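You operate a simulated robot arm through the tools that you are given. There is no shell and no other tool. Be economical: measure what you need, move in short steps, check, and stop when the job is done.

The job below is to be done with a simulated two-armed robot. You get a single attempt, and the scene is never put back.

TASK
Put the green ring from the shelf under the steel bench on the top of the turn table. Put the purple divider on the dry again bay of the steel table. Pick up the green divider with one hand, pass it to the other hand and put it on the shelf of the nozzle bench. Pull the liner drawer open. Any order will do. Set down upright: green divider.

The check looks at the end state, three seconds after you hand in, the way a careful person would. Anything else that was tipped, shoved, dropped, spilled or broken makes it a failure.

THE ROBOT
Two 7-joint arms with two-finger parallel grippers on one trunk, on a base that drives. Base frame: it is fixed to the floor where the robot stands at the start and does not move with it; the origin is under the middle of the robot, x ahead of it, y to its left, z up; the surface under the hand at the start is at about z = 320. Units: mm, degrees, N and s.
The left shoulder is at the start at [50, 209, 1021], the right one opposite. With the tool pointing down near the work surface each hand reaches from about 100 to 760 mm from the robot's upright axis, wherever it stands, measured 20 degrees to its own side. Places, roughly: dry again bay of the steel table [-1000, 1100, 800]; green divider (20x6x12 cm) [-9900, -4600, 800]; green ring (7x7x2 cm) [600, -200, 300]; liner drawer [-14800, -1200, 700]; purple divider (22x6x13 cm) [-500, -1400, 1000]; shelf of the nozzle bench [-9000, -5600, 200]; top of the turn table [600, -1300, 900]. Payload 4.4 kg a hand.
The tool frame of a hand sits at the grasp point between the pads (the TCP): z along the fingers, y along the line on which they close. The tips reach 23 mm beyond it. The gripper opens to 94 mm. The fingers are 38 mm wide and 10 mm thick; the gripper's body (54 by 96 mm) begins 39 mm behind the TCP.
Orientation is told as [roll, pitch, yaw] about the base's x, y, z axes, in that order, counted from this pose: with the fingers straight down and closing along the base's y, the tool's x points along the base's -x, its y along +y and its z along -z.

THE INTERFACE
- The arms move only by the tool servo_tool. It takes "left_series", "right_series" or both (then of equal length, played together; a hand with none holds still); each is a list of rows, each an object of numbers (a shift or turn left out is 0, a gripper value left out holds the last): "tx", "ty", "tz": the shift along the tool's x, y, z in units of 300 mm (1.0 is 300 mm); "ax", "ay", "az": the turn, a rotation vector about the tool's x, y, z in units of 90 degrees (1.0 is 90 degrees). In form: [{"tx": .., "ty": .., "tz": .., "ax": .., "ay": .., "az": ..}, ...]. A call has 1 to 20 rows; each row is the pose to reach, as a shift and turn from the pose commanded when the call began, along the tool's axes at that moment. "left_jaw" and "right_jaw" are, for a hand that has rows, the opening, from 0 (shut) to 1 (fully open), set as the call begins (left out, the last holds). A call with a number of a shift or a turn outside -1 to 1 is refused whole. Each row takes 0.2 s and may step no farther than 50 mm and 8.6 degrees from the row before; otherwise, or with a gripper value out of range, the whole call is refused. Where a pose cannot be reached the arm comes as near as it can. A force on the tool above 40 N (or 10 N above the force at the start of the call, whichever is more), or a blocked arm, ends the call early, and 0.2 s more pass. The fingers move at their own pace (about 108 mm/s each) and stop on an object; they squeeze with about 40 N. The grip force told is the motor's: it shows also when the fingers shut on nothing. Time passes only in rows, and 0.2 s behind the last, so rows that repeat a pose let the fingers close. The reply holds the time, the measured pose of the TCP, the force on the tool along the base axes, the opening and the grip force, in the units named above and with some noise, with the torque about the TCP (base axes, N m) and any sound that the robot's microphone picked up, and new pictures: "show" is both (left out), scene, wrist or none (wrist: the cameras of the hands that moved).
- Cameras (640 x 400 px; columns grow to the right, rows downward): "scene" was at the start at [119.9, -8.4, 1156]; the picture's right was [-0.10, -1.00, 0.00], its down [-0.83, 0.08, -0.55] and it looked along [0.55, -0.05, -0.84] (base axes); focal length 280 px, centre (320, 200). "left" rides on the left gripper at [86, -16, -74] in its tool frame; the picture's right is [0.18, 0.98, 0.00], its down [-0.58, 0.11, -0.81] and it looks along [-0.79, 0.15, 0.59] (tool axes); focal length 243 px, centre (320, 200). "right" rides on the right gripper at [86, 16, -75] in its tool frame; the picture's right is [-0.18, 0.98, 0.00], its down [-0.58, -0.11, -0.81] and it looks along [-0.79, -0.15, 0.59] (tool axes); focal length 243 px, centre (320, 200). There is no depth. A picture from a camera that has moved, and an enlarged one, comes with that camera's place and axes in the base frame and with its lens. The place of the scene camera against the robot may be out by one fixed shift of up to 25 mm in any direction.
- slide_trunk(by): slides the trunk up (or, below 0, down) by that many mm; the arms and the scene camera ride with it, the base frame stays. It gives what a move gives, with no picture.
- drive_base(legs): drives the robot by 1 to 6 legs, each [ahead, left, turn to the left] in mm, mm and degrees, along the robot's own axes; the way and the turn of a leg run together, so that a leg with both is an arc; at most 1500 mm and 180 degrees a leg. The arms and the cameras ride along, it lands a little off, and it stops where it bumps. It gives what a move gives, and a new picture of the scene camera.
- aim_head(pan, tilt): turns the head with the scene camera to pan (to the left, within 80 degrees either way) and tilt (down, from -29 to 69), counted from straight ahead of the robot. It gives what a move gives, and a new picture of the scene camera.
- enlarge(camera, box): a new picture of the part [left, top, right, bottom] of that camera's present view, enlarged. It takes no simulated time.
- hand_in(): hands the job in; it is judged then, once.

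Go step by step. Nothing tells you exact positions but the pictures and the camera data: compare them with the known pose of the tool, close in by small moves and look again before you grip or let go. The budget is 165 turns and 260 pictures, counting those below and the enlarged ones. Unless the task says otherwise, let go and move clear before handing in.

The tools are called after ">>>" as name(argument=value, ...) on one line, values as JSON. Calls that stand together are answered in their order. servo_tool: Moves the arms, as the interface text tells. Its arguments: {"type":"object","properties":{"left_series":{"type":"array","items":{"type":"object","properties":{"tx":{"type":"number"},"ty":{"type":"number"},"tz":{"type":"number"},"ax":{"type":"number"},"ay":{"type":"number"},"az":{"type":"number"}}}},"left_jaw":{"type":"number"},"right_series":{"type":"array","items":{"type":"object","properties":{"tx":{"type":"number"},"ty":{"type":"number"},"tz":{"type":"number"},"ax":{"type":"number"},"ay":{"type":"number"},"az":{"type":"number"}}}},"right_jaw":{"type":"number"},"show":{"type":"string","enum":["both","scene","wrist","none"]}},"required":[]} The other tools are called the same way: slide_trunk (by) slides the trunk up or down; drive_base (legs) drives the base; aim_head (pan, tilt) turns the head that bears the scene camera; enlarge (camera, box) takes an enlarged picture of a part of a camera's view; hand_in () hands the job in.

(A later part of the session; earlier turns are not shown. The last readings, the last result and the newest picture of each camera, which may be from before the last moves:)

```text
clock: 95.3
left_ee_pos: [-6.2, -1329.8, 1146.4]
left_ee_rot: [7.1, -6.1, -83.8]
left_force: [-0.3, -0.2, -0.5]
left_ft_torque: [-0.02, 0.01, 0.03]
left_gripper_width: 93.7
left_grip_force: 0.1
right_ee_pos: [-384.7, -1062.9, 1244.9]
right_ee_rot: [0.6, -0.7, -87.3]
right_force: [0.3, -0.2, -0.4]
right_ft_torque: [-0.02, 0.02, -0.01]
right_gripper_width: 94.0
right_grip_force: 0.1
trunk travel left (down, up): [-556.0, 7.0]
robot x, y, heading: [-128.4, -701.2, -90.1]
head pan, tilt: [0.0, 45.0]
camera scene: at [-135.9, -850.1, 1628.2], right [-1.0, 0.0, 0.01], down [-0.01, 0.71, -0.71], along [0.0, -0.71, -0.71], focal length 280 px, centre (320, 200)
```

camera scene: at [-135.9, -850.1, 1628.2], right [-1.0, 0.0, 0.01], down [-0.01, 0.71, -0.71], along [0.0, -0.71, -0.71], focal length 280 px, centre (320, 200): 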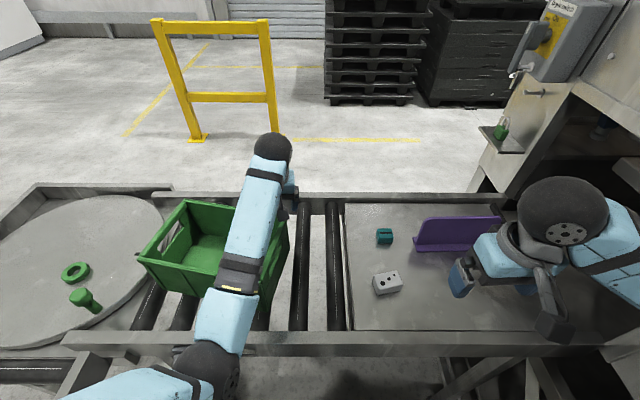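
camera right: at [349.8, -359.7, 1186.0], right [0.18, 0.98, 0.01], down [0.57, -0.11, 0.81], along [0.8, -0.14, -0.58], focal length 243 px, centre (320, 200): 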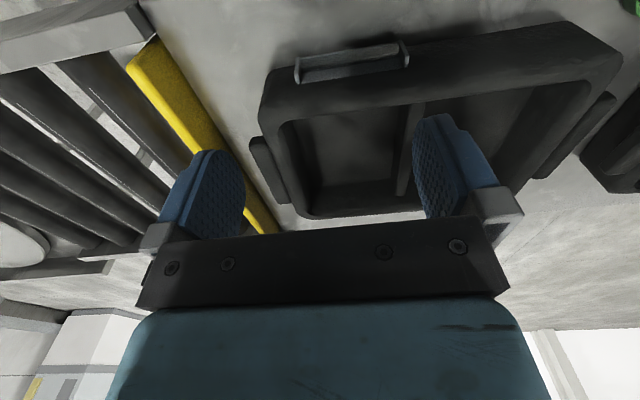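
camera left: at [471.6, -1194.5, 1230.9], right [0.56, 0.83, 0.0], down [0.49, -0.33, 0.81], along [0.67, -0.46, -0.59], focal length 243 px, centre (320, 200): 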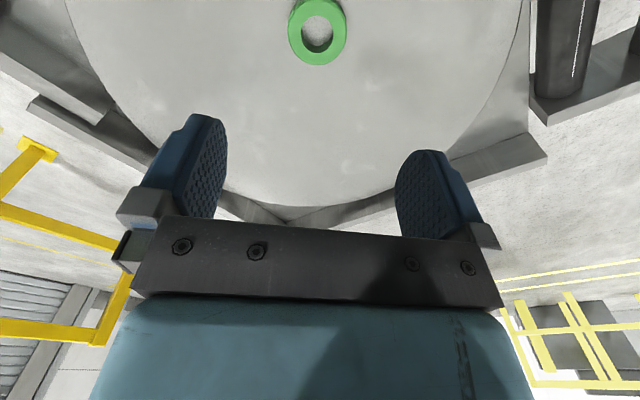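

The arm could not retract the way I asked, but the drive kept it above the bin and the bin looks unchanged since. I'll level the left hand over the bin's right wall, so I can grip that rim and turn the bin back.

>>> servo_tool(left_series=[{"ax": 0.027, "ay": 0.023, "az": 0.07, "tx": 0.05, "ty": -0.02}, {"ax": 0.054, "ay": 0.046, "az": 0.14, "tx": 0.1, "ty": -0.04}, {"ax": 0.08, "ay": 0.069, "az": 0.21, "tx": 0.16, "ty": -0.064}, {"ax": 0.08, "ay": 0.069, "az": 0.21, "tx": 0.16, "ty": -0.064}])

```text
clock: 95.9
left_ee_pos: [73.8, -1322.7, 1130.9]
left_ee_rot: [11.7, -2.1, -91.5]
left_force: [-0.2, -0.5, -0.8]
left_ft_torque: [0.02, 0.0, 0.0]
left_gripper_width: 94.0
left_grip_force: 0.1
left hand out of reach, approached as far as the arm can: row 2, 3
right_ee_pos: [-384.9, -1062.5, 1244.9]
right_ee_rot: [0.5, -0.8, -87.3]
right_force: [0.0, -0.9, -0.4]
right_ft_torque: [0.01, -0.01, 0.02]
right_gripper_width: 93.9
right_grip_force: 0.0
trunk travel left (down, up): [-556.0, 7.0]
robot x, y, heading: [-125.9, -700.4, -89.9]
head pan, tilt: [0.0, 45.0]
stopped in row 3 (left hand): the arm was blocked; the commanded pose is now the measured one
camera scene: at [-136.2, -849.8, 1628.3], right [-1.0, 0.0, 0.01], down [0.0, 0.71, -0.71], along [0.0, -0.71, -0.71], focal length 280 px, centre (320, 200)
camera left: at [47.1, -1232.5, 1196.7], right [0.97, 0.17, 0.19], down [-0.07, -0.55, 0.83], along [0.24, -0.82, -0.52], focal length 243 px, centre (320, 200)
```

scene: 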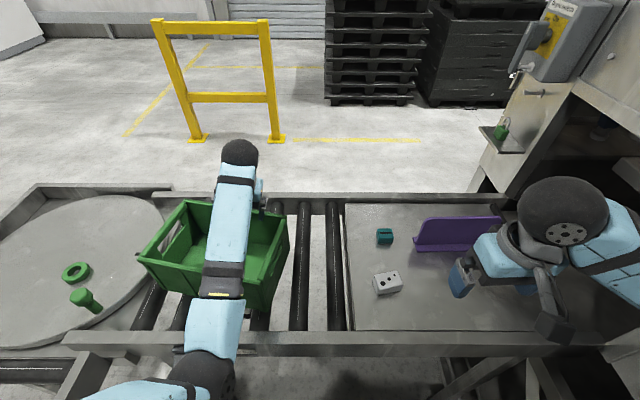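
left: 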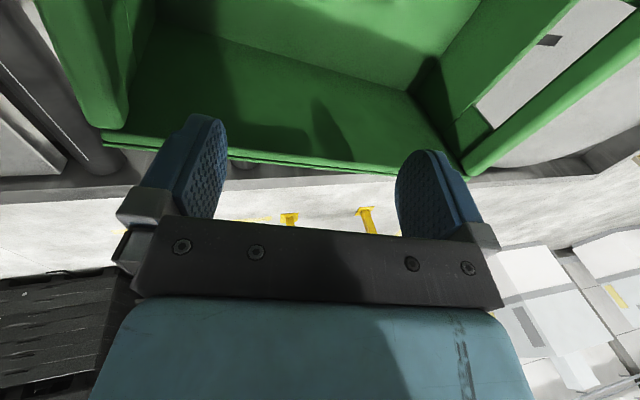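

The left arm has folded into an awkward posture, so I'll move that hand outward to its own side to open the elbow.

>>> servo_tool(left_series=[{"ty": 0.1, "ax": 0.04}, {"ty": 0.2, "ax": 0.08}, {"ty": 0.3, "ax": 0.13}, {"ty": 0.4, "ax": 0.13}, {"ty": 0.5, "ax": 0.13}], show="scene")

```text
clock: 97.1
left_ee_pos: [221.9, -1325.3, 1163.8]
left_ee_rot: [-0.3, -2.1, -91.5]
left_force: [-1.0, 1.0, 0.8]
left_ft_torque: [0.0, -0.01, 0.03]
left_gripper_width: 94.1
left_grip_force: 0.0
right_ee_pos: [-385.1, -1062.9, 1245.6]
right_ee_rot: [0.7, -0.7, -87.2]
right_force: [0.7, -0.7, 0.0]
right_ft_torque: [0.01, 0.02, 0.01]
right_gripper_width: 94.1
right_grip_force: 0.0
trunk travel left (down, up): [-556.0, 7.0]
robot x, y, heading: [-126.7, -702.2, -90.0]
head pan, tilt: [0.0, 45.0]
camera scene: at [-136.1, -850.3, 1628.1], right [-1.0, 0.0, 0.01], down [-0.01, 0.71, -0.71], along [0.0, -0.71, -0.71], focal length 280 px, centre (320, 200)
```

scene: 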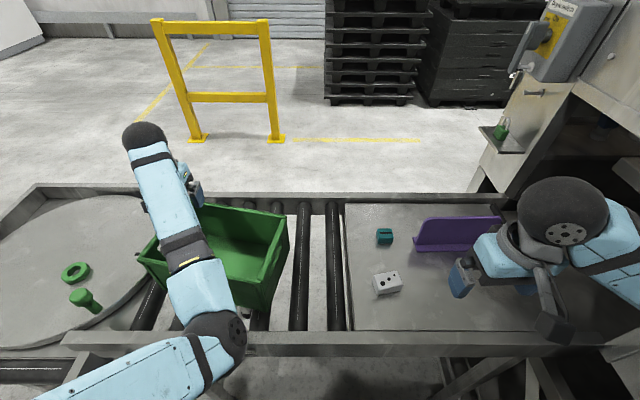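

>>> enlarge(camera="scene", box=[120, 180, 320, 330])

```text
2.67 times, centred on (220, 255) of scene
camera zoom: at [-136.1, -850.3, 1628.1], right [-1.0, 0.0, 0.01], down [-0.01, 0.71, -0.71], along [0.0, -0.71, -0.71], focal length 745 px, centre (587, 53)
```

zoom: 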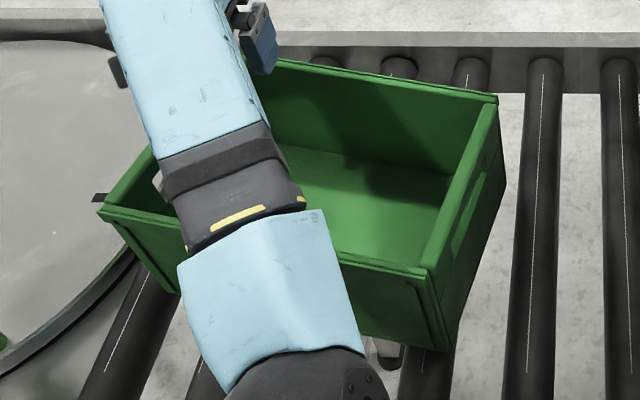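

The bin is turned about 11° with its centre some 40 mm forward of where it was. I'll first fold the left arm back on its own side to recover a good elbow posture.

>>> servo_tool(left_series=[{"tx": 0.1, "ty": 0.1}, {"tx": 0.2, "ty": 0.2}, {"tx": 0.3, "ty": 0.3}, {"tx": 0.42, "ty": 0.3}, {"tx": 0.55, "ty": 0.3}, {"tx": 0.67, "ty": 0.3}], show="scene")

```text
clock: 98.7
left_ee_pos: [384.8, -1141.5, 1186.4]
left_ee_rot: [5.8, -6.0, -88.2]
left_force: [0.0, 0.7, 0.5]
left_ft_torque: [-0.03, 0.03, 0.01]
left_gripper_width: 94.2
left_grip_force: 0.0
left hand out of reach, approached as far as the arm can: row 5, 6
right_ee_pos: [-384.6, -1062.6, 1245.9]
right_ee_rot: [0.7, -0.7, -87.2]
right_force: [-0.4, -0.2, -1.0]
right_ft_torque: [-0.02, 0.02, -0.01]
right_gripper_width: 93.7
right_grip_force: 0.1
trunk travel left (down, up): [-556.0, 7.0]
robot x, y, heading: [-130.0, -698.4, -90.1]
head pan, tilt: [0.0, 45.0]
stopped in row 6 (left hand): the arm was blocked; the commanded pose is now the measured one
camera scene: at [-136.5, -849.8, 1628.6], right [-1.0, 0.0, 0.01], down [0.0, 0.71, -0.71], along [0.0, -0.71, -0.71], focal length 280 px, centre (320, 200)
```

scene: 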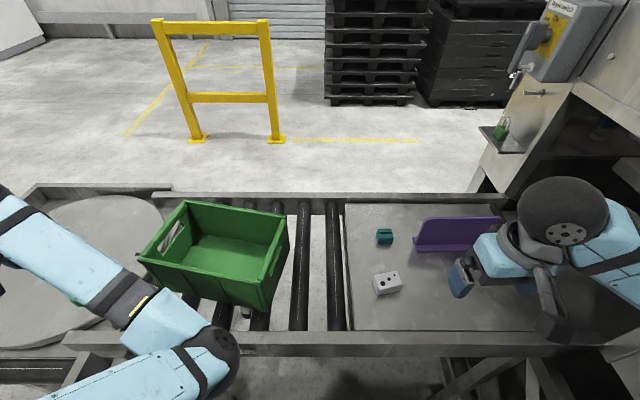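

The bin is now clear to see. The left elbow is flipped inward because the hand is too high relative to the shoulder, so I'll back away from the conveyor and refold that arm lower down.

>>> drive_base(legs=[[-350, 0, 0]])

>>> servo_tool(left_series=[{"ty": -0.15}, {"ty": -0.3}, {"ty": -0.45}, {"ty": -0.6}, {"ty": -0.75}, {"ty": -0.75, "tz": 0.15}, {"ty": -0.75, "tz": 0.3}, {"ty": -0.75, "tz": 0.45}, {"ty": -0.75, "tz": 0.6}, {"ty": -0.75, "tz": 0.75}], show="scene")

```text
clock: 101.0
left_ee_pos: [379.2, -792.3, 1187.3]
left_ee_rot: [6.1, -5.8, -88.2]
left_force: [0.0, 0.1, -0.3]
left_ft_torque: [0.01, -0.03, 0.0]
left_gripper_width: 94.2
left_grip_force: 0.0
right_ee_pos: [-390.4, -717.0, 1242.6]
right_ee_rot: [1.0, -0.6, -87.0]
right_force: [0.4, -0.9, 0.9]
right_ft_torque: [0.0, -0.01, 0.02]
right_gripper_width: 93.8
right_grip_force: 0.1
trunk travel left (down, up): [-556.0, 7.0]
robot x, y, heading: [-130.9, -353.9, -90.0]
head pan, tilt: [0.0, 45.0]
camera scene: at [-145.5, -503.6, 1627.9], right [-1.0, 0.0, 0.0], down [0.0, 0.71, -0.71], along [0.0, -0.71, -0.71], focal length 280 px, centre (320, 200)
```

scene: 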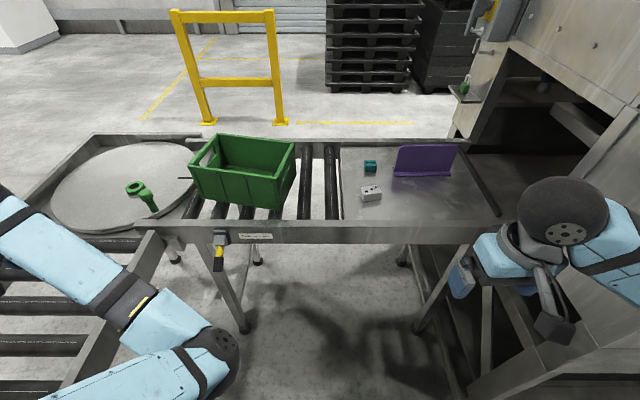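

```text
clock: 101.7
left_ee_pos: [334.1, -837.3, 1265.6]
left_ee_rot: [11.5, -17.0, -85.4]
left_force: [0.1, 0.6, 0.6]
left_ft_torque: [0.0, 0.01, 0.0]
left_gripper_width: 93.8
left_grip_force: 0.0
left hand out of reach, approached as far as the arm can: row 3
right_ee_pos: [-391.2, -715.4, 1241.8]
right_ee_rot: [1.0, -0.7, -87.0]
right_force: [0.0, -0.4, -0.7]
right_ft_torque: [0.02, -0.05, -0.03]
right_gripper_width: 94.1
right_grip_force: 0.1
trunk travel left (down, up): [-556.0, 7.0]
robot x, y, heading: [-127.8, -355.0, -89.6]
head pan, tilt: [0.0, 45.0]
stopped in row 3 (left hand): the arm was blocked; the commanded pose is now the measured one
camera scene: at [-145.9, -503.0, 1628.0], right [-1.0, 0.0, 0.0], down [0.0, 0.71, -0.71], along [0.0, -0.71, -0.71], focal length 280 px, centre (320, 200)
```

scene: 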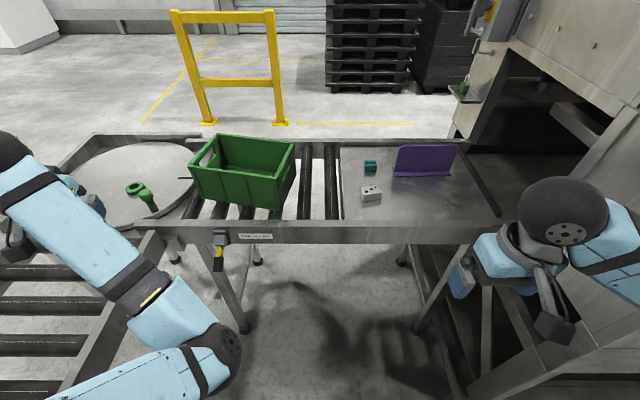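

The elbow is folded tight with the hand too high. I'll level the hand while bringing it down and inward.

>>> servo_tool(left_series=[{"ty": -0.03, "tz": 0.1, "ay": 0.06, "ax": 0.04}, {"ty": -0.07, "tz": 0.22, "ay": 0.12, "ax": 0.08}, {"ty": -0.1, "tz": 0.34, "ay": 0.19, "ax": 0.12}, {"ty": -0.15, "tz": 0.46, "ay": 0.19, "ax": 0.12}, {"ty": -0.2, "tz": 0.58, "ay": 0.19, "ax": 0.12}, {"ty": -0.25, "tz": 0.7, "ay": 0.19, "ax": 0.12}], show="scene")

```text
clock: 103.3
left_ee_pos: [322.9, -913.5, 1072.1]
left_ee_rot: [1.4, -1.8, -82.9]
left_force: [-0.7, 0.2, 0.3]
left_ft_torque: [0.02, 0.03, 0.03]
left_gripper_width: 94.0
left_grip_force: 0.0
right_ee_pos: [-389.5, -715.7, 1243.2]
right_ee_rot: [1.0, -0.7, -87.0]
right_force: [-0.3, 0.0, -0.4]
right_ft_torque: [-0.02, 0.01, 0.0]
right_gripper_width: 94.1
right_grip_force: 0.0
trunk travel left (down, up): [-556.0, 7.0]
robot x, y, heading: [-127.3, -351.7, -89.8]
head pan, tilt: [0.0, 45.0]
stopped in row 6 (left hand): the arm was blocked; the commanded pose is now the measured one
camera scene: at [-145.4, -502.9, 1628.1], right [-1.0, 0.0, 0.0], down [0.0, 0.71, -0.71], along [0.0, -0.71, -0.71], focal length 280 px, centre (320, 200)
```

scene: 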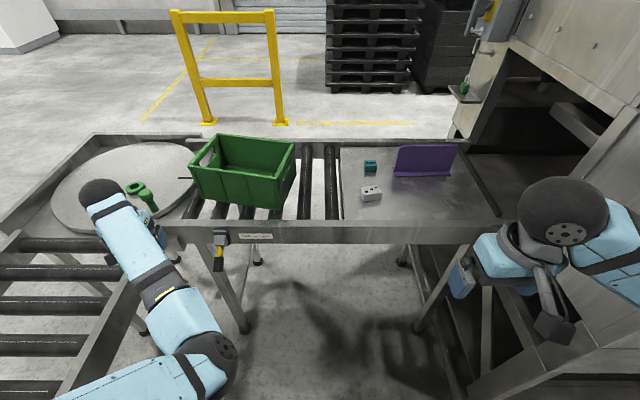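

>>> servo_tool(left_series=[{"ty": -0.14}, {"ty": -0.28}, {"ty": -0.42}, {"ty": -0.56}, {"ty": -0.7}, {"ty": -0.84}, {"ty": -0.84, "tz": 0.15}, {"ty": -0.84, "tz": 0.3}, {"ty": -0.84, "tz": 0.45}, {"ty": -0.84, "tz": 0.6}], show="scene")

```text
clock: 104.5
left_ee_pos: [212.2, -989.2, 1151.7]
left_ee_rot: [6.5, -11.0, -79.5]
left_force: [0.0, -0.4, -0.5]
left_ft_torque: [-0.01, 0.0, -0.01]
left_gripper_width: 93.7
left_grip_force: 0.0
right_ee_pos: [-391.3, -716.8, 1242.9]
right_ee_rot: [1.1, -0.7, -87.0]
right_force: [-0.3, -0.3, 0.8]
right_ft_torque: [0.02, 0.04, -0.01]
right_gripper_width: 94.1
right_grip_force: 0.0
trunk travel left (down, up): [-556.0, 7.0]
robot x, y, heading: [-129.6, -354.0, -89.6]
head pan, tilt: [0.0, 45.0]
stopped in row 5 (left hand): the arm was blocked; the commanded pose is now the measured one
camera scene: at [-146.0, -503.4, 1628.0], right [-1.0, 0.0, 0.0], down [0.0, 0.71, -0.71], along [0.0, -0.71, -0.71], focal length 280 px, centre (320, 200)
```

scene: 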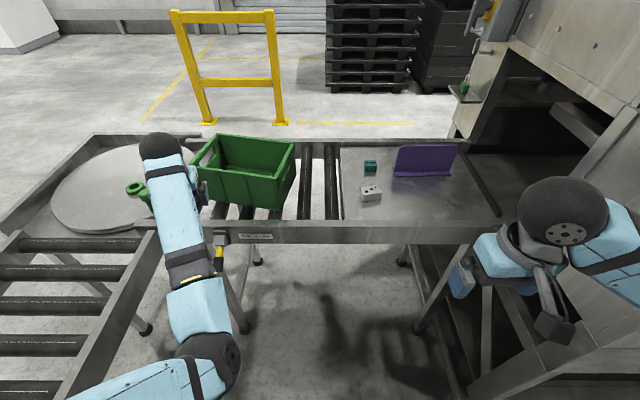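

The upper arm sits at its inner limit. I'll turn the hand clockwise to coax the elbow outward.

>>> servo_tool(left_series=[{"ty": 0.08, "tz": 0.04, "ay": 0.06, "ax": 0.04}, {"ty": 0.16, "tz": 0.08, "ay": 0.12, "ax": 0.07}, {"ty": 0.2, "tz": 0.12, "ay": 0.12, "ax": 0.07, "az": 0.08}, {"ty": 0.2, "tz": 0.12, "ay": 0.12, "ax": 0.07, "az": 0.16}, {"ty": 0.2, "tz": 0.12, "ay": 0.12, "ax": 0.07, "az": 0.24}, {"ty": 0.2, "tz": 0.12, "ay": 0.12, "ax": 0.07, "az": 0.32}, {"ty": 0.2, "tz": 0.12, "ay": 0.12, "ax": 0.07, "az": 0.4}, {"ty": 0.2, "tz": 0.12, "ay": 0.12, "ax": 0.07, "az": 0.48}, {"ty": 0.2, "tz": 0.12, "ay": 0.12, "ax": 0.07, "az": 0.56}, {"ty": 0.2, "tz": 0.12, "ay": 0.12, "ax": 0.07, "az": 0.64}], show="scene")

```text
clock: 106.7
left_ee_pos: [274.2, -983.9, 1121.7]
left_ee_rot: [2.4, 5.7, -136.2]
left_force: [0.2, 0.7, -0.1]
left_ft_torque: [-0.02, -0.01, 0.02]
left_gripper_width: 94.1
left_grip_force: 0.1
right_ee_pos: [-390.0, -716.6, 1243.1]
right_ee_rot: [1.0, -0.7, -87.0]
right_force: [-0.3, 0.1, -0.3]
right_ft_torque: [0.01, -0.02, -0.03]
right_gripper_width: 93.9
right_grip_force: 0.0
trunk travel left (down, up): [-556.0, 7.0]
robot x, y, heading: [-129.3, -356.3, -89.7]
head pan, tilt: [0.0, 45.0]
camera scene: at [-144.9, -503.3, 1628.0], right [-1.0, 0.0, 0.0], down [0.0, 0.71, -0.71], along [0.0, -0.71, -0.71], focal length 280 px, centre (320, 200)
```

scene: 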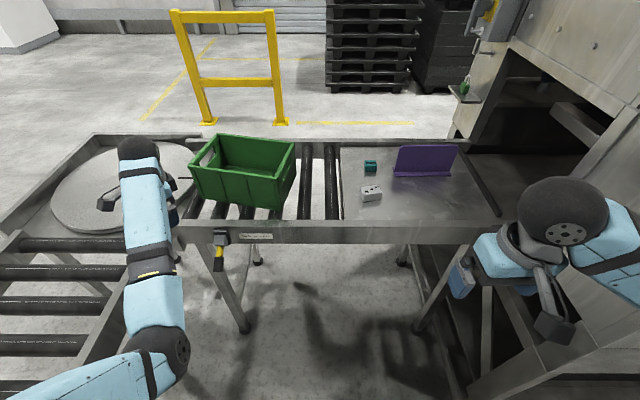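

That works: the elbow is swinging outward. I'll continue turning.

>>> servo_tool(left_series=[{"az": 0.09}, {"az": 0.18}, {"az": 0.27}, {"az": 0.36}, {"az": 0.45}, {"az": 0.54}, {"az": 0.63}], show="scene")

```text
clock: 108.3
left_ee_pos: [274.6, -983.0, 1121.0]
left_ee_rot: [-3.5, 4.9, 166.8]
left_force: [-0.4, -0.1, -0.5]
left_ft_torque: [-0.01, -0.04, -0.04]
left_gripper_width: 94.1
left_grip_force: 0.1
right_ee_pos: [-391.5, -716.8, 1243.4]
right_ee_rot: [1.0, -0.8, -87.0]
right_force: [-0.8, 0.1, 0.9]
right_ft_torque: [-0.01, -0.02, 0.0]
right_gripper_width: 94.1
right_grip_force: 0.2
trunk travel left (down, up): [-556.0, 7.0]
robot x, y, heading: [-129.8, -354.0, -89.7]
head pan, tilt: [0.0, 45.0]
camera scene: at [-145.1, -503.3, 1628.0], right [-1.0, 0.0, 0.0], down [0.0, 0.71, -0.71], along [0.0, -0.71, -0.71], focal length 280 px, centre (320, 200)
```

scene: 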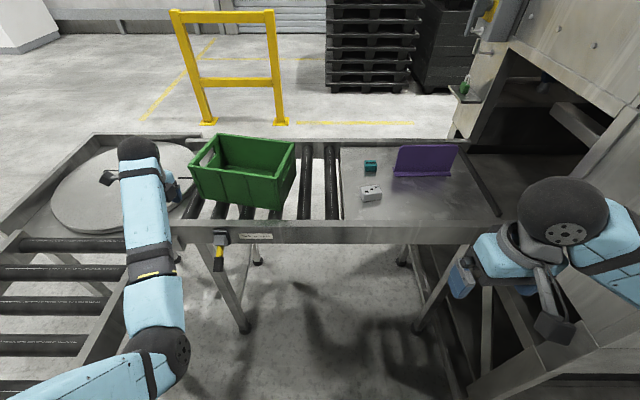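

The elbow is now almost below the arm line. I'll swing the hand out and back towards the body while undoing the turn.

>>> servo_tool(left_series=[{"tx": 0.05, "ty": -0.12, "tz": 0.02, "az": -0.09}, {"tx": 0.1, "ty": -0.25, "tz": 0.04, "az": -0.18}, {"tx": 0.15, "ty": -0.38, "tz": 0.06, "az": -0.27}, {"tx": 0.21, "ty": -0.5, "tz": 0.07, "az": -0.36}, {"tx": 0.15, "ty": -0.62, "tz": 0.1, "az": -0.45}, {"tx": 0.08, "ty": -0.74, "tz": 0.13, "az": -0.54}, {"tx": 0.02, "ty": -0.86, "tz": 0.13, "az": -0.63}, {"tx": -0.04, "ty": -0.98, "tz": 0.13, "az": -0.72}, {"tx": -0.04, "ty": -0.98, "tz": 0.13, "az": -0.81}, {"tx": -0.04, "ty": -0.98, "tz": 0.13, "az": -0.9}, {"tx": -0.04, "ty": -0.98, "tz": 0.13, "az": -0.99}], show="scene")

```text
clock: 110.2
left_ee_pos: [389.3, -740.9, 1177.8]
left_ee_rot: [15.0, 2.2, -123.8]
left_force: [0.4, -0.4, 0.5]
left_ft_torque: [0.01, 0.02, 0.03]
left_gripper_width: 94.1
left_grip_force: 0.1
right_ee_pos: [-390.2, -715.6, 1243.6]
right_ee_rot: [0.9, -0.8, -87.0]
right_force: [1.1, 0.4, 0.0]
right_ft_torque: [-0.02, 0.02, -0.02]
right_gripper_width: 94.2
right_grip_force: 0.1
trunk travel left (down, up): [-556.0, 7.0]
robot x, y, heading: [-128.1, -353.9, -89.6]
head pan, tilt: [0.0, 45.0]
stopped in row 9 (left hand): the arm was blocked; the commanded pose is now the measured one
camera scene: at [-145.1, -502.9, 1628.1], right [-1.0, 0.0, 0.0], down [0.0, 0.71, -0.71], along [0.0, -0.71, -0.71], focal length 280 px, centre (320, 200)
```

scene: 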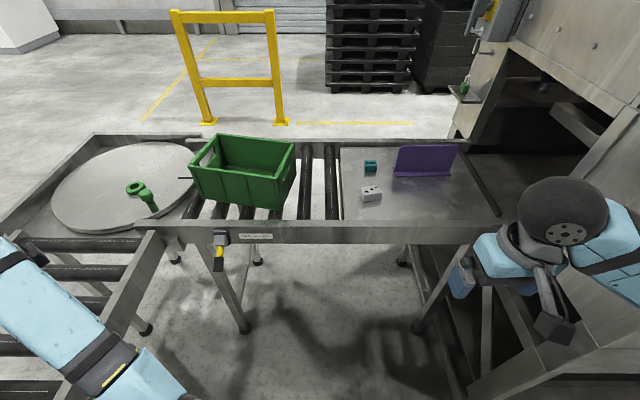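

Next is the purple divider at about (-540, -1336), which suits the right hand. I'll look at the machine on the right first to see how much room there is.

>>> aim_head(pan=-50, tilt=30)

```text
clock: 111.3
left_ee_pos: [388.4, -739.9, 1175.9]
left_ee_rot: [15.0, 2.2, -123.9]
left_force: [0.0, -1.3, 0.1]
left_ft_torque: [0.03, 0.0, -0.01]
left_gripper_width: 94.0
left_grip_force: 0.0
right_ee_pos: [-389.4, -717.1, 1243.9]
right_ee_rot: [1.0, -0.7, -87.0]
right_force: [0.3, 0.0, 0.7]
right_ft_torque: [0.01, -0.02, -0.03]
right_gripper_width: 94.1
right_grip_force: 0.1
trunk travel left (down, up): [-556.0, 7.0]
robot x, y, heading: [-129.8, -352.6, -90.0]
head pan, tilt: [-50.0, 30.0]
camera scene: at [-214.2, -480.7, 1650.6], right [-0.65, 0.76, 0.0], down [0.38, 0.32, -0.87], along [-0.66, -0.56, -0.5], focal length 280 px, centre (320, 200)
```

scene: 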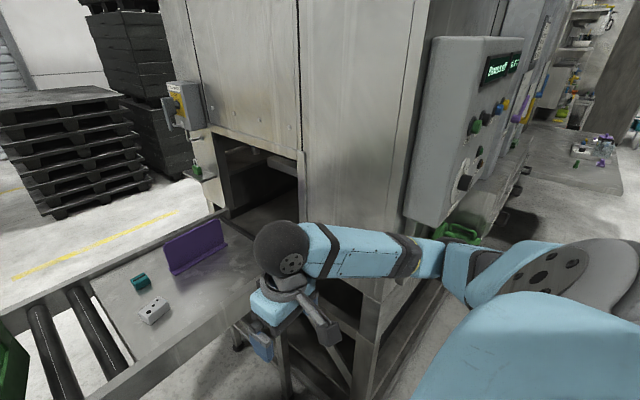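

The machine face is near x -850, so there is room to stand in front of the divider. I'll stretch the right hand forward and inward first to keep its elbow in, then drive to about (-400, -690).

>>> servo_tool(right_series=[{"tx": -0.12, "ty": 0.08, "tz": 0.05}, {"tx": -0.24, "ty": 0.16, "tz": 0.1}, {"tx": -0.36, "ty": 0.24, "tz": 0.15}, {"tx": -0.48, "ty": 0.32, "tz": 0.2}, {"tx": -0.6, "ty": 0.4, "tz": 0.2}, {"tx": -0.68, "ty": 0.45, "tz": 0.2}], show="none")

>>> aim_head(pan=0, tilt=45)

```text
clock: 112.7
left_ee_pos: [389.3, -741.1, 1176.3]
left_ee_rot: [14.9, 2.2, -123.9]
left_force: [-0.2, 0.3, -0.1]
left_ft_torque: [0.0, -0.05, 0.0]
left_gripper_width: 94.0
left_grip_force: 0.0
right_ee_pos: [-242.9, -917.0, 1187.9]
right_ee_rot: [1.1, -0.6, -87.0]
right_force: [-0.3, -0.3, -0.1]
right_ft_torque: [-0.01, 0.01, 0.02]
right_gripper_width: 94.0
right_grip_force: 0.0
trunk travel left (down, up): [-556.0, 7.0]
robot x, y, heading: [-128.3, -353.4, -89.5]
head pan, tilt: [-50.0, 30.0]
```

```text
clock: 113.9
left_ee_pos: [388.0, -739.6, 1176.2]
left_ee_rot: [15.2, 2.3, -123.9]
left_force: [0.6, 0.8, 0.5]
left_ft_torque: [-0.03, 0.0, 0.0]
left_gripper_width: 93.9
left_grip_force: 0.1
right_ee_pos: [-244.0, -915.7, 1188.6]
right_ee_rot: [1.0, -0.7, -87.1]
right_force: [0.2, 0.8, -1.0]
right_ft_torque: [-0.03, 0.0, 0.0]
right_gripper_width: 93.9
right_grip_force: 0.1
trunk travel left (down, up): [-556.0, 7.0]
robot x, y, heading: [-129.9, -350.5, -89.6]
head pan, tilt: [0.0, 45.0]
camera scene: at [-145.1, -503.4, 1628.0], right [-1.0, 0.0, 0.0], down [0.0, 0.71, -0.71], along [0.0, -0.71, -0.71], focal length 280 px, centre (320, 200)
```

scene: 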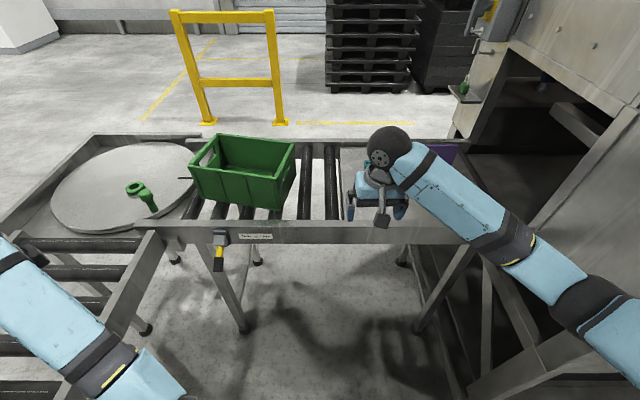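

>>> drive_base(legs=[[0, -270, 0], [330, 0, 0]])

```text
clock: 116.1
left_ee_pos: [206.2, -734.9, 1175.5]
left_ee_rot: [15.0, 2.0, -123.5]
left_force: [-0.2, 0.1, 0.4]
left_ft_torque: [-0.02, -0.03, -0.01]
left_gripper_width: 94.1
left_grip_force: 0.0
right_ee_pos: [-415.1, -909.5, 1190.0]
right_ee_rot: [1.4, -0.5, -86.0]
right_force: [0.0, 0.3, 0.0]
right_ft_torque: [-0.02, 0.0, -0.01]
right_gripper_width: 94.1
right_grip_force: 0.1
trunk travel left (down, up): [-556.0, 7.0]
robot x, y, heading: [-309.9, -354.8, -89.6]
head pan, tilt: [0.0, 45.0]
stopped in leg 1: the robot was blocked; the commanded pose is now the measured one
camera scene: at [-325.9, -500.4, 1628.6], right [-1.0, -0.01, 0.0], down [-0.01, 0.71, -0.71], along [0.0, -0.71, -0.71], focal length 280 px, centre (320, 200)
```

scene: 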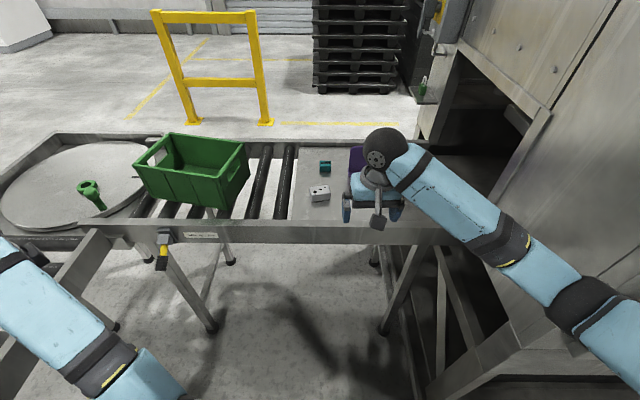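

The right elbow meets the machine there, so I'll shift left again to about x -230, then go forward. From there the divider is still in reach.

>>> drive_base(legs=[[0, 80, 0], [335, 0, 0]])

```text
clock: 119.3
left_ee_pos: [280.9, -1079.5, 1177.9]
left_ee_rot: [15.1, 2.2, -123.8]
left_force: [0.1, 0.7, 0.0]
left_ft_torque: [0.0, 0.0, -0.02]
left_gripper_width: 94.0
left_grip_force: 0.0
right_ee_pos: [-342.4, -1250.3, 1188.0]
right_ee_rot: [1.5, -0.4, -86.3]
right_force: [-0.3, 0.0, 0.3]
right_ft_torque: [-0.04, 0.01, 0.02]
right_gripper_width: 94.0
right_grip_force: 0.1
trunk travel left (down, up): [-556.0, 7.0]
robot x, y, heading: [-233.9, -692.2, -89.8]
head pan, tilt: [0.0, 45.0]
camera scene: at [-251.7, -842.3, 1628.1], right [-1.0, 0.0, 0.0], down [0.0, 0.71, -0.71], along [0.0, -0.71, -0.71], focal length 280 px, centre (320, 200)
```

scene: 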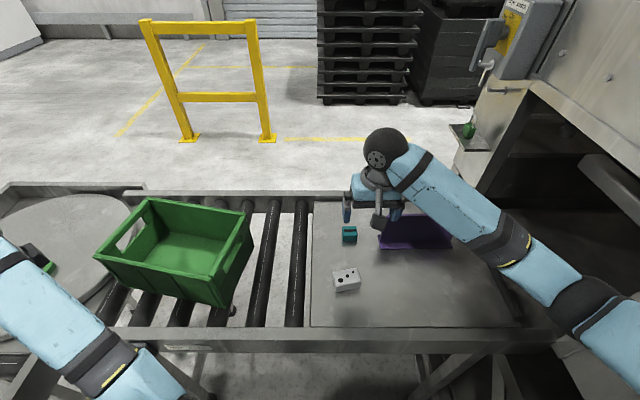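

I have a clear view of the bin now, and the right hand can reach its right wall. I'll measure it.

>>> enlarge(camera="scene", box=[70, 180, 280, 330])

```text
2.67 times, centred on (175, 255) of scene
camera zoom: at [-251.7, -842.3, 1628.1], right [-1.0, 0.0, 0.0], down [0.0, 0.71, -0.71], along [0.0, -0.71, -0.71], focal length 745 px, centre (707, 53)
```

zoom: 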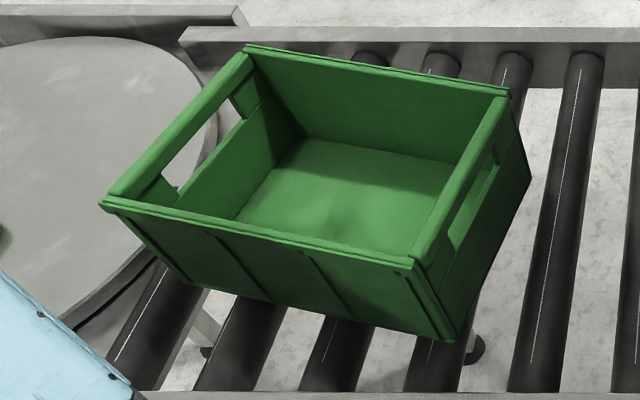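

The bin needs about 15° of counter-clockwise turn and about 45 mm backward. I'll take the right hand above the middle of its right wall at (-24, -1250).

>>> servo_tool(right_series=[{"ty": 0.15}, {"ty": 0.3}, {"ty": 0.45}, {"ty": 0.6, "az": 0.05}, {"ty": 0.75, "az": 0.1}, {"ty": 0.9, "az": 0.15}, {"ty": 0.99, "tx": -0.06, "az": 0.174, "tz": 0.1}, {"ty": 0.99, "tx": -0.06, "az": 0.174, "tz": 0.2}], show="wrist")

```text
clock: 121.3
left_ee_pos: [282.3, -1079.0, 1176.1]
left_ee_rot: [15.1, 2.3, -123.9]
left_force: [0.2, 0.5, 0.4]
left_ft_torque: [0.0, 0.04, -0.01]
left_gripper_width: 94.1
left_grip_force: 0.1
right_ee_pos: [-71.2, -1275.7, 1136.7]
right_ee_rot: [0.3, -2.0, -104.1]
right_force: [-0.1, 0.6, -0.4]
right_ft_torque: [0.02, 0.02, -0.01]
right_gripper_width: 93.9
right_grip_force: 0.1
trunk travel left (down, up): [-556.0, 7.0]
robot x, y, heading: [-236.5, -694.1, -89.6]
head pan, tilt: [0.0, 45.0]
stopped in row 8 (right hand): the arm was blocked; the commanded pose is now the measured one
camera right: at [-34.6, -1193.2, 1207.1], right [0.91, -0.42, 0.01], down [-0.24, -0.51, 0.83], along [-0.34, -0.75, -0.56], focal length 243 px, centre (320, 200)
```

right: 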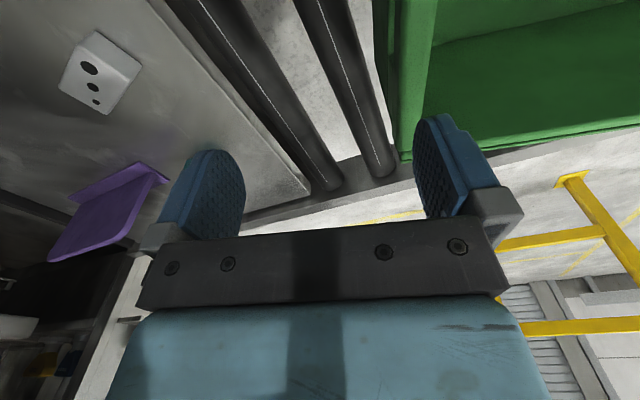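

The right arm is at its inner limit here, so I'll drive the base left to bring the bin in front of that arm.

>>> servo_tool(right_series=[{"ty": -0.1, "tz": -0.08}, {"ty": -0.2, "tz": -0.12}], show="none")

>>> drive_base(legs=[[0, 240, 0]])

```text
clock: 121.9
left_ee_pos: [280.6, -1079.8, 1176.9]
left_ee_rot: [15.1, 2.3, -123.8]
left_force: [-0.5, -0.4, 0.1]
left_ft_torque: [0.01, -0.01, 0.01]
left_gripper_width: 94.0
left_grip_force: 0.1
right_ee_pos: [-126.4, -1257.1, 1171.9]
right_ee_rot: [0.7, -1.6, -103.8]
right_force: [-0.7, -1.2, -0.4]
right_ft_torque: [0.02, -0.01, -0.02]
right_gripper_width: 94.1
right_grip_force: 0.2
trunk travel left (down, up): [-556.0, 7.0]
robot x, y, heading: [-235.1, -693.5, -89.5]
head pan, tilt: [0.0, 45.0]
```

```text
clock: 124.7
left_ee_pos: [521.4, -1079.4, 1176.5]
left_ee_rot: [15.1, 2.3, -124.1]
left_force: [-0.2, -0.8, -0.6]
left_ft_torque: [0.03, 0.07, 0.04]
left_gripper_width: 94.0
left_grip_force: 0.1
right_ee_pos: [111.5, -1257.7, 1171.9]
right_ee_rot: [0.6, -1.6, -104.1]
right_force: [0.3, -0.5, 0.3]
right_ft_torque: [0.01, 0.0, 0.04]
right_gripper_width: 94.1
right_grip_force: 0.1
trunk travel left (down, up): [-556.0, 7.0]
robot x, y, heading: [9.1, -691.8, -89.9]
head pan, tilt: [0.0, 45.0]
camera scene: at [-11.2, -842.4, 1628.0], right [-1.0, 0.0, 0.0], down [0.0, 0.71, -0.71], along [0.0, -0.71, -0.71], focal length 280 px, centre (320, 200)
```

scene: 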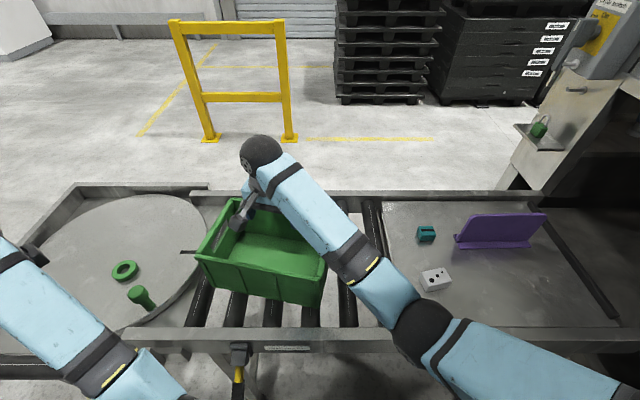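

>>> servo_tool(right_series=[{"ty": -0.15, "tx": -0.03, "ay": 0.018}, {"ty": -0.3, "tx": -0.06, "ay": 0.018}, {"ty": -0.443, "tx": -0.083, "ay": 0.018, "az": -0.02}, {"ty": -0.443, "tx": -0.083, "tz": 0.1, "ay": 0.018, "az": -0.02}, {"ty": -0.443, "tx": -0.083, "tz": 0.19, "ay": 0.018, "az": -0.02}])

>>> enlarge(camera="scene", box=[170, 170, 390, 330])

```text
clock: 125.8
left_ee_pos: [522.2, -1080.6, 1177.6]
left_ee_rot: [15.2, 2.1, -124.0]
left_force: [-0.7, -1.1, -0.2]
left_ft_torque: [0.0, -0.02, 0.0]
left_gripper_width: 94.0
left_grip_force: 0.1
right_ee_pos: [-21.0, -1254.0, 1115.0]
right_ee_rot: [0.4, 0.0, -102.1]
right_force: [0.4, -0.6, -0.1]
right_ft_torque: [0.03, 0.02, 0.01]
right_gripper_width: 94.1
right_grip_force: 0.0
trunk travel left (down, up): [-556.0, 7.0]
robot x, y, heading: [4.9, -690.8, -89.8]
head pan, tilt: [0.0, 45.0]
camera scene: at [-10.6, -842.2, 1628.1], right [-1.0, 0.0, 0.0], down [0.0, 0.71, -0.71], along [0.0, -0.71, -0.71], focal length 280 px, centre (320, 200)
camera right: at [11.5, -1172.0, 1188.6], right [0.92, -0.39, 0.01], down [-0.24, -0.54, 0.81], along [-0.31, -0.75, -0.59], focal length 243 px, centre (320, 200)
```

scene: 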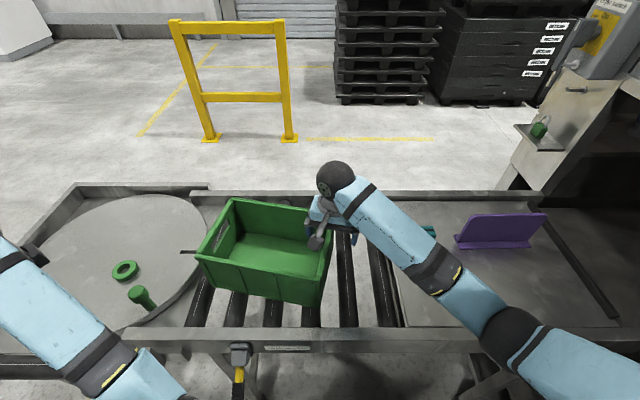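
right: 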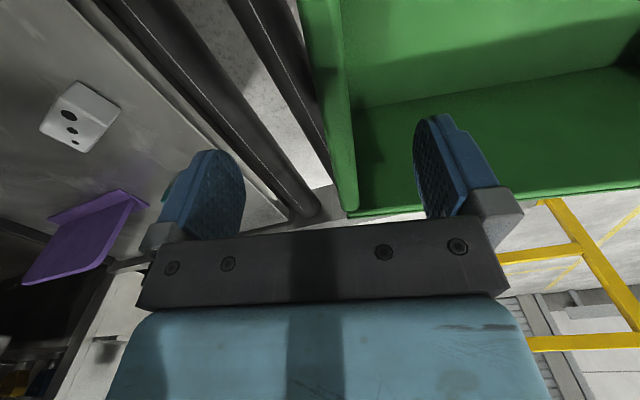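

```text
2.50 times, centred on (280, 250) of scene
camera zoom: at [-10.6, -842.2, 1628.1], right [-1.0, 0.0, 0.0], down [0.0, 0.71, -0.71], along [0.0, -0.71, -0.71], focal length 699 px, centre (420, 75)
```

zoom: 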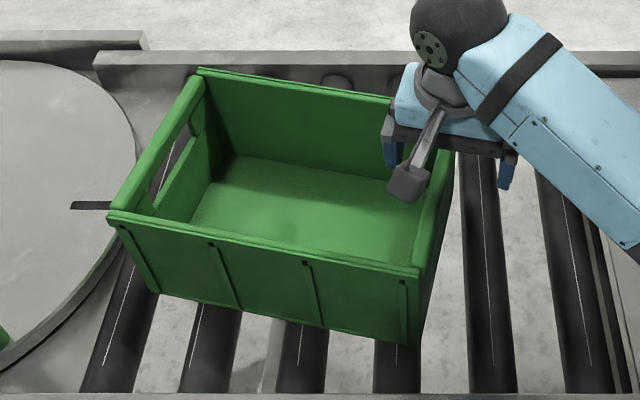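

The wall lies between the open fingers. I'll lower over the rim and close.

>>> servo_tool(right_series=[{"ty": 0.02, "tz": 0.07}, {"ty": 0.02, "tz": 0.14}, {"ty": 0.02, "tz": 0.2}, {"ty": 0.02, "tz": 0.2}], show="none")

>>> servo_tool(right_series=[{}, {}, {}, {}], right_jaw=0, show="wrist")

```text
clock: 126.8
left_ee_pos: [522.8, -1079.9, 1178.3]
left_ee_rot: [15.2, 2.1, -124.1]
left_force: [0.8, -0.5, -0.5]
left_ft_torque: [0.02, 0.02, -0.03]
left_gripper_width: 93.8
left_grip_force: 0.1
right_ee_pos: [-14.5, -1255.6, 1054.0]
right_ee_rot: [0.5, -0.1, -102.3]
right_force: [0.4, 0.1, 0.1]
right_ft_torque: [0.0, -0.03, -0.02]
right_gripper_width: 93.9
right_grip_force: 0.0
trunk travel left (down, up): [-556.0, 7.0]
robot x, y, heading: [6.4, -694.4, -89.9]
head pan, tilt: [0.0, 45.0]
```

```text
clock: 127.8
left_ee_pos: [521.1, -1081.1, 1176.8]
left_ee_rot: [15.0, 2.2, -124.0]
left_force: [-0.3, 0.5, 0.4]
left_ft_torque: [0.02, 0.0, 0.02]
left_gripper_width: 94.2
left_grip_force: 0.1
right_ee_pos: [-15.6, -1254.0, 1055.1]
right_ee_rot: [0.5, -0.1, -102.4]
right_force: [-0.1, -0.2, -0.5]
right_ft_torque: [0.13, 0.51, -0.04]
right_gripper_width: 15.9
right_grip_force: 40.1
trunk travel left (down, up): [-556.0, 7.0]
robot x, y, heading: [5.7, -692.8, -90.0]
head pan, tilt: [0.0, 45.0]
camera right: at [17.7, -1173.1, 1129.1], right [0.92, -0.39, 0.01], down [-0.24, -0.54, 0.81], along [-0.31, -0.75, -0.59], focal length 243 px, centre (320, 200)
```

right: 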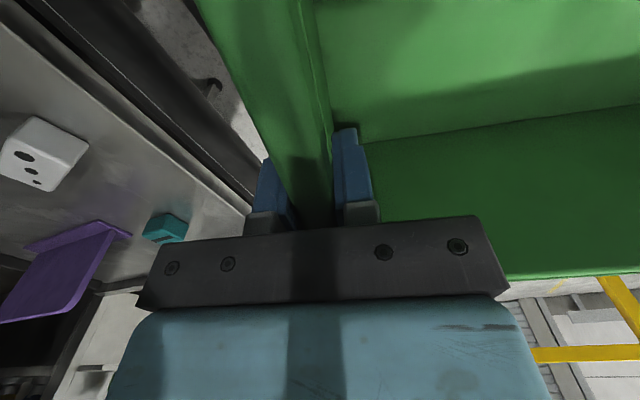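

The rim is held. I'll slide and turn the bin back.

>>> servo_tool(right_series=[{"tx": -0.03, "ty": 0.01, "az": -0.02}, {"tx": -0.066, "ty": 0.02, "az": -0.043}, {"tx": -0.1, "ty": 0.03, "az": -0.065}, {"tx": -0.132, "ty": 0.039, "az": -0.086}, {"tx": -0.165, "ty": 0.05, "az": -0.108}, {"tx": -0.2, "ty": 0.06, "az": -0.13}, {"tx": -0.232, "ty": 0.07, "az": -0.151}, {"tx": -0.263, "ty": 0.078, "az": -0.172}, {"tx": -0.263, "ty": 0.078, "az": -0.172}], show="none")

>>> enlarge(camera="scene", box=[170, 170, 390, 330])

```text
clock: 129.8
left_ee_pos: [522.0, -1081.1, 1176.5]
left_ee_rot: [15.1, 2.2, -124.0]
left_force: [0.4, -0.3, -0.9]
left_ft_torque: [-0.02, -0.02, 0.03]
left_gripper_width: 94.0
left_grip_force: 0.1
right_ee_pos: [-10.0, -1335.4, 1053.7]
right_ee_rot: [0.4, -0.2, -86.9]
right_force: [-1.4, 1.4, 1.1]
right_ft_torque: [-0.54, 0.5, 0.05]
right_gripper_width: 15.9
right_grip_force: 39.8
trunk travel left (down, up): [-556.0, 7.0]
robot x, y, heading: [5.2, -693.6, -90.2]
head pan, tilt: [0.0, 45.0]
```

```text
2.50 times, centred on (280, 250) of scene
camera zoom: at [-10.9, -842.0, 1628.0], right [-1.0, 0.0, 0.0], down [0.0, 0.71, -0.71], along [0.0, -0.71, -0.71], focal length 699 px, centre (420, 75)
```

zoom: 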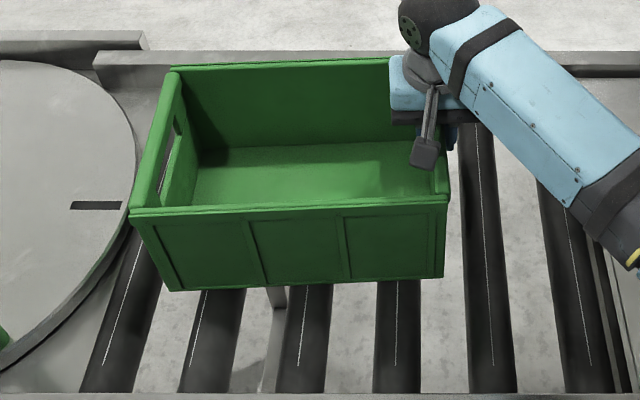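

The bin is back to its original place and heading within about 1 cm. I'll release it and lift.

>>> servo_tool(right_series=[{}, {}, {}, {"tz": -0.1}, {"tz": -0.22}, {"tz": -0.36}, {"tz": -0.45}], right_jaw=1, show="scene")

```text
clock: 131.4
left_ee_pos: [521.8, -1081.4, 1177.6]
left_ee_rot: [15.2, 2.3, -124.0]
left_force: [-0.2, 0.6, -0.6]
left_ft_torque: [-0.02, -0.03, 0.04]
left_gripper_width: 94.2
left_grip_force: 0.1
right_ee_pos: [-10.5, -1333.5, 1191.2]
right_ee_rot: [0.5, -0.2, -86.7]
right_force: [0.2, 0.0, -0.3]
right_ft_torque: [-0.02, -0.01, -0.03]
right_gripper_width: 94.1
right_grip_force: 0.0
trunk travel left (down, up): [-556.0, 7.0]
robot x, y, heading: [4.2, -690.2, -90.1]
head pan, tilt: [0.0, 45.0]
camera scene: at [-11.6, -842.5, 1627.9], right [-1.0, 0.0, 0.0], down [0.0, 0.71, -0.71], along [0.0, -0.71, -0.71], focal length 280 px, centre (320, 200)
```

scene: 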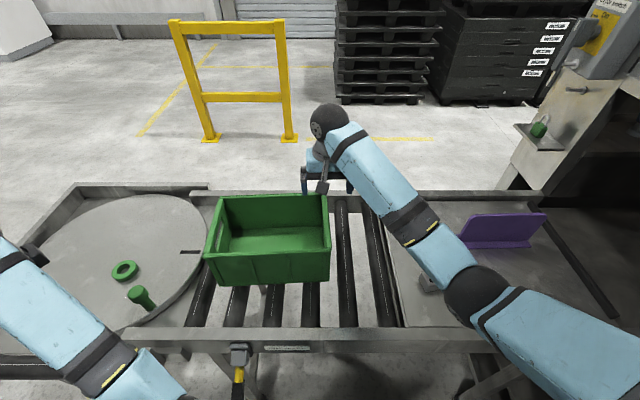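

Now for the divider. I'll drive back right to x about -235.

>>> drive_base(legs=[[0, -245, 0]])

>>> enlarge(camera="scene", box=[320, 180, 480, 280])

```text
clock: 134.2
left_ee_pos: [283.1, -1079.5, 1177.0]
left_ee_rot: [15.1, 2.3, -123.8]
left_force: [0.2, 0.0, -0.3]
left_ft_torque: [0.03, 0.01, 0.01]
left_gripper_width: 94.0
left_grip_force: 0.1
right_ee_pos: [-248.3, -1333.8, 1191.4]
right_ee_rot: [0.4, -0.3, -86.5]
right_force: [-0.1, 0.6, -0.2]
right_ft_torque: [-0.01, -0.02, 0.02]
right_gripper_width: 93.9
right_grip_force: 0.0
trunk travel left (down, up): [-556.0, 7.0]
robot x, y, heading: [-236.6, -690.7, -89.7]
head pan, tilt: [0.0, 45.0]
camera scene: at [-250.7, -843.1, 1628.0], right [-1.0, 0.0, 0.0], down [0.0, 0.71, -0.71], along [0.0, -0.71, -0.71], focal length 280 px, centre (320, 200)
```

scene: 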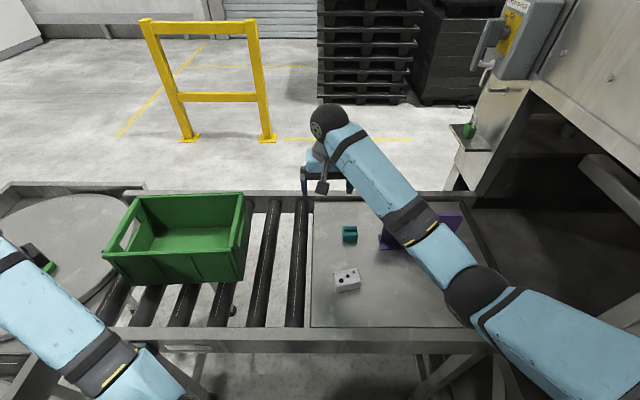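

```text
4.00 times, centred on (400, 230) of scene
camera zoom: at [-250.7, -843.1, 1628.0], right [-1.0, 0.0, 0.0], down [0.0, 0.71, -0.71], along [0.0, -0.71, -0.71], focal length 1118 px, centre (0, 80)
```

zoom: 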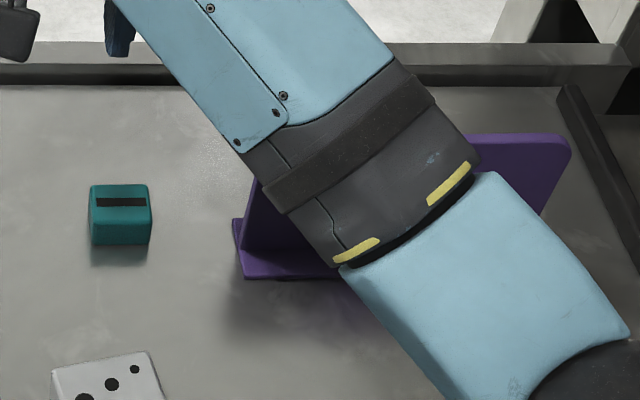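

The divider is T-shaped, with its plate along x at y about -1350, spanning x -430 to -645. I'll turn the right hand 87° so it closes across the plate and move it above the middle.

>>> servo_tool(right_series=[{"ty": -0.1, "az": -0.09}, {"ty": -0.2, "az": -0.18}, {"ty": -0.3, "az": -0.27}, {"ty": -0.4, "az": -0.36}, {"ty": -0.5, "az": -0.45}, {"ty": -0.6, "az": -0.54}, {"ty": -0.7, "az": -0.63}, {"ty": -0.8, "az": -0.72}, {"ty": -0.9, "az": -0.81}, {"ty": -0.97, "az": -0.9}, {"ty": -0.97, "az": -0.963}])

```text
clock: 136.8
left_ee_pos: [297.9, -1075.1, 1175.5]
left_ee_rot: [14.8, 1.9, -123.2]
left_force: [-0.3, 0.5, 0.3]
left_ft_torque: [-0.04, -0.02, -0.01]
left_gripper_width: 93.8
left_grip_force: 0.1
right_ee_pos: [-508.2, -1350.9, 1192.2]
right_ee_rot: [-0.1, -0.6, 1.7]
right_force: [-0.6, 0.8, 0.5]
right_ft_torque: [-0.02, 0.0, -0.01]
right_gripper_width: 93.9
right_grip_force: 0.2
trunk travel left (down, up): [-556.0, 7.0]
robot x, y, heading: [-229.7, -692.4, -89.3]
head pan, tilt: [0.0, 45.0]
stopped in row 11 (right hand): the arm was blocked; the commanded pose is now the measured one
camera scene: at [-234.2, -841.6, 1629.9], right [-1.0, -0.01, 0.01], down [-0.02, 0.71, -0.71], along [0.0, -0.71, -0.71], focal length 280 px, centre (320, 200)
camera right: at [-596.8, -1338.3, 1266.4], right [0.16, 0.99, 0.0], down [0.57, -0.09, 0.81], along [0.8, -0.13, -0.58], focal length 243 px, centre (320, 200)
```

scene: 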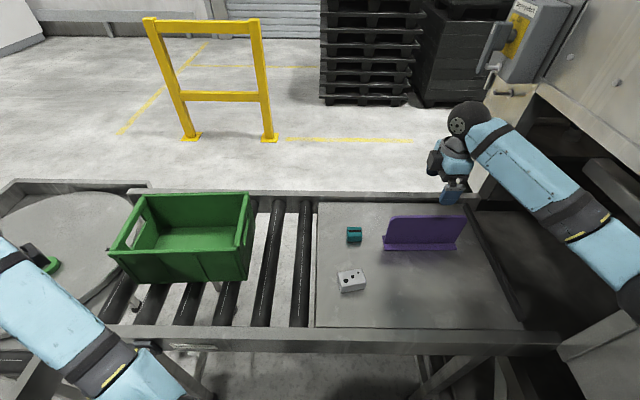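
right: 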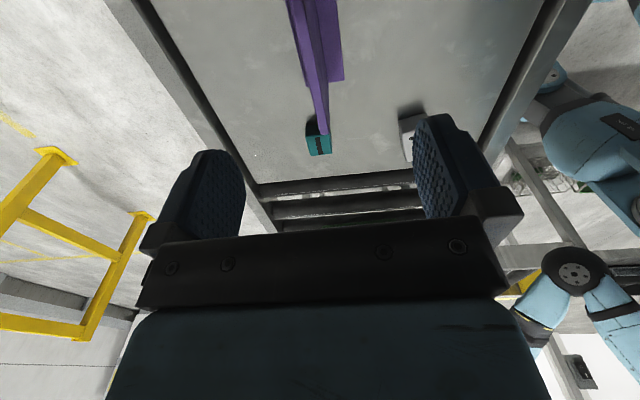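

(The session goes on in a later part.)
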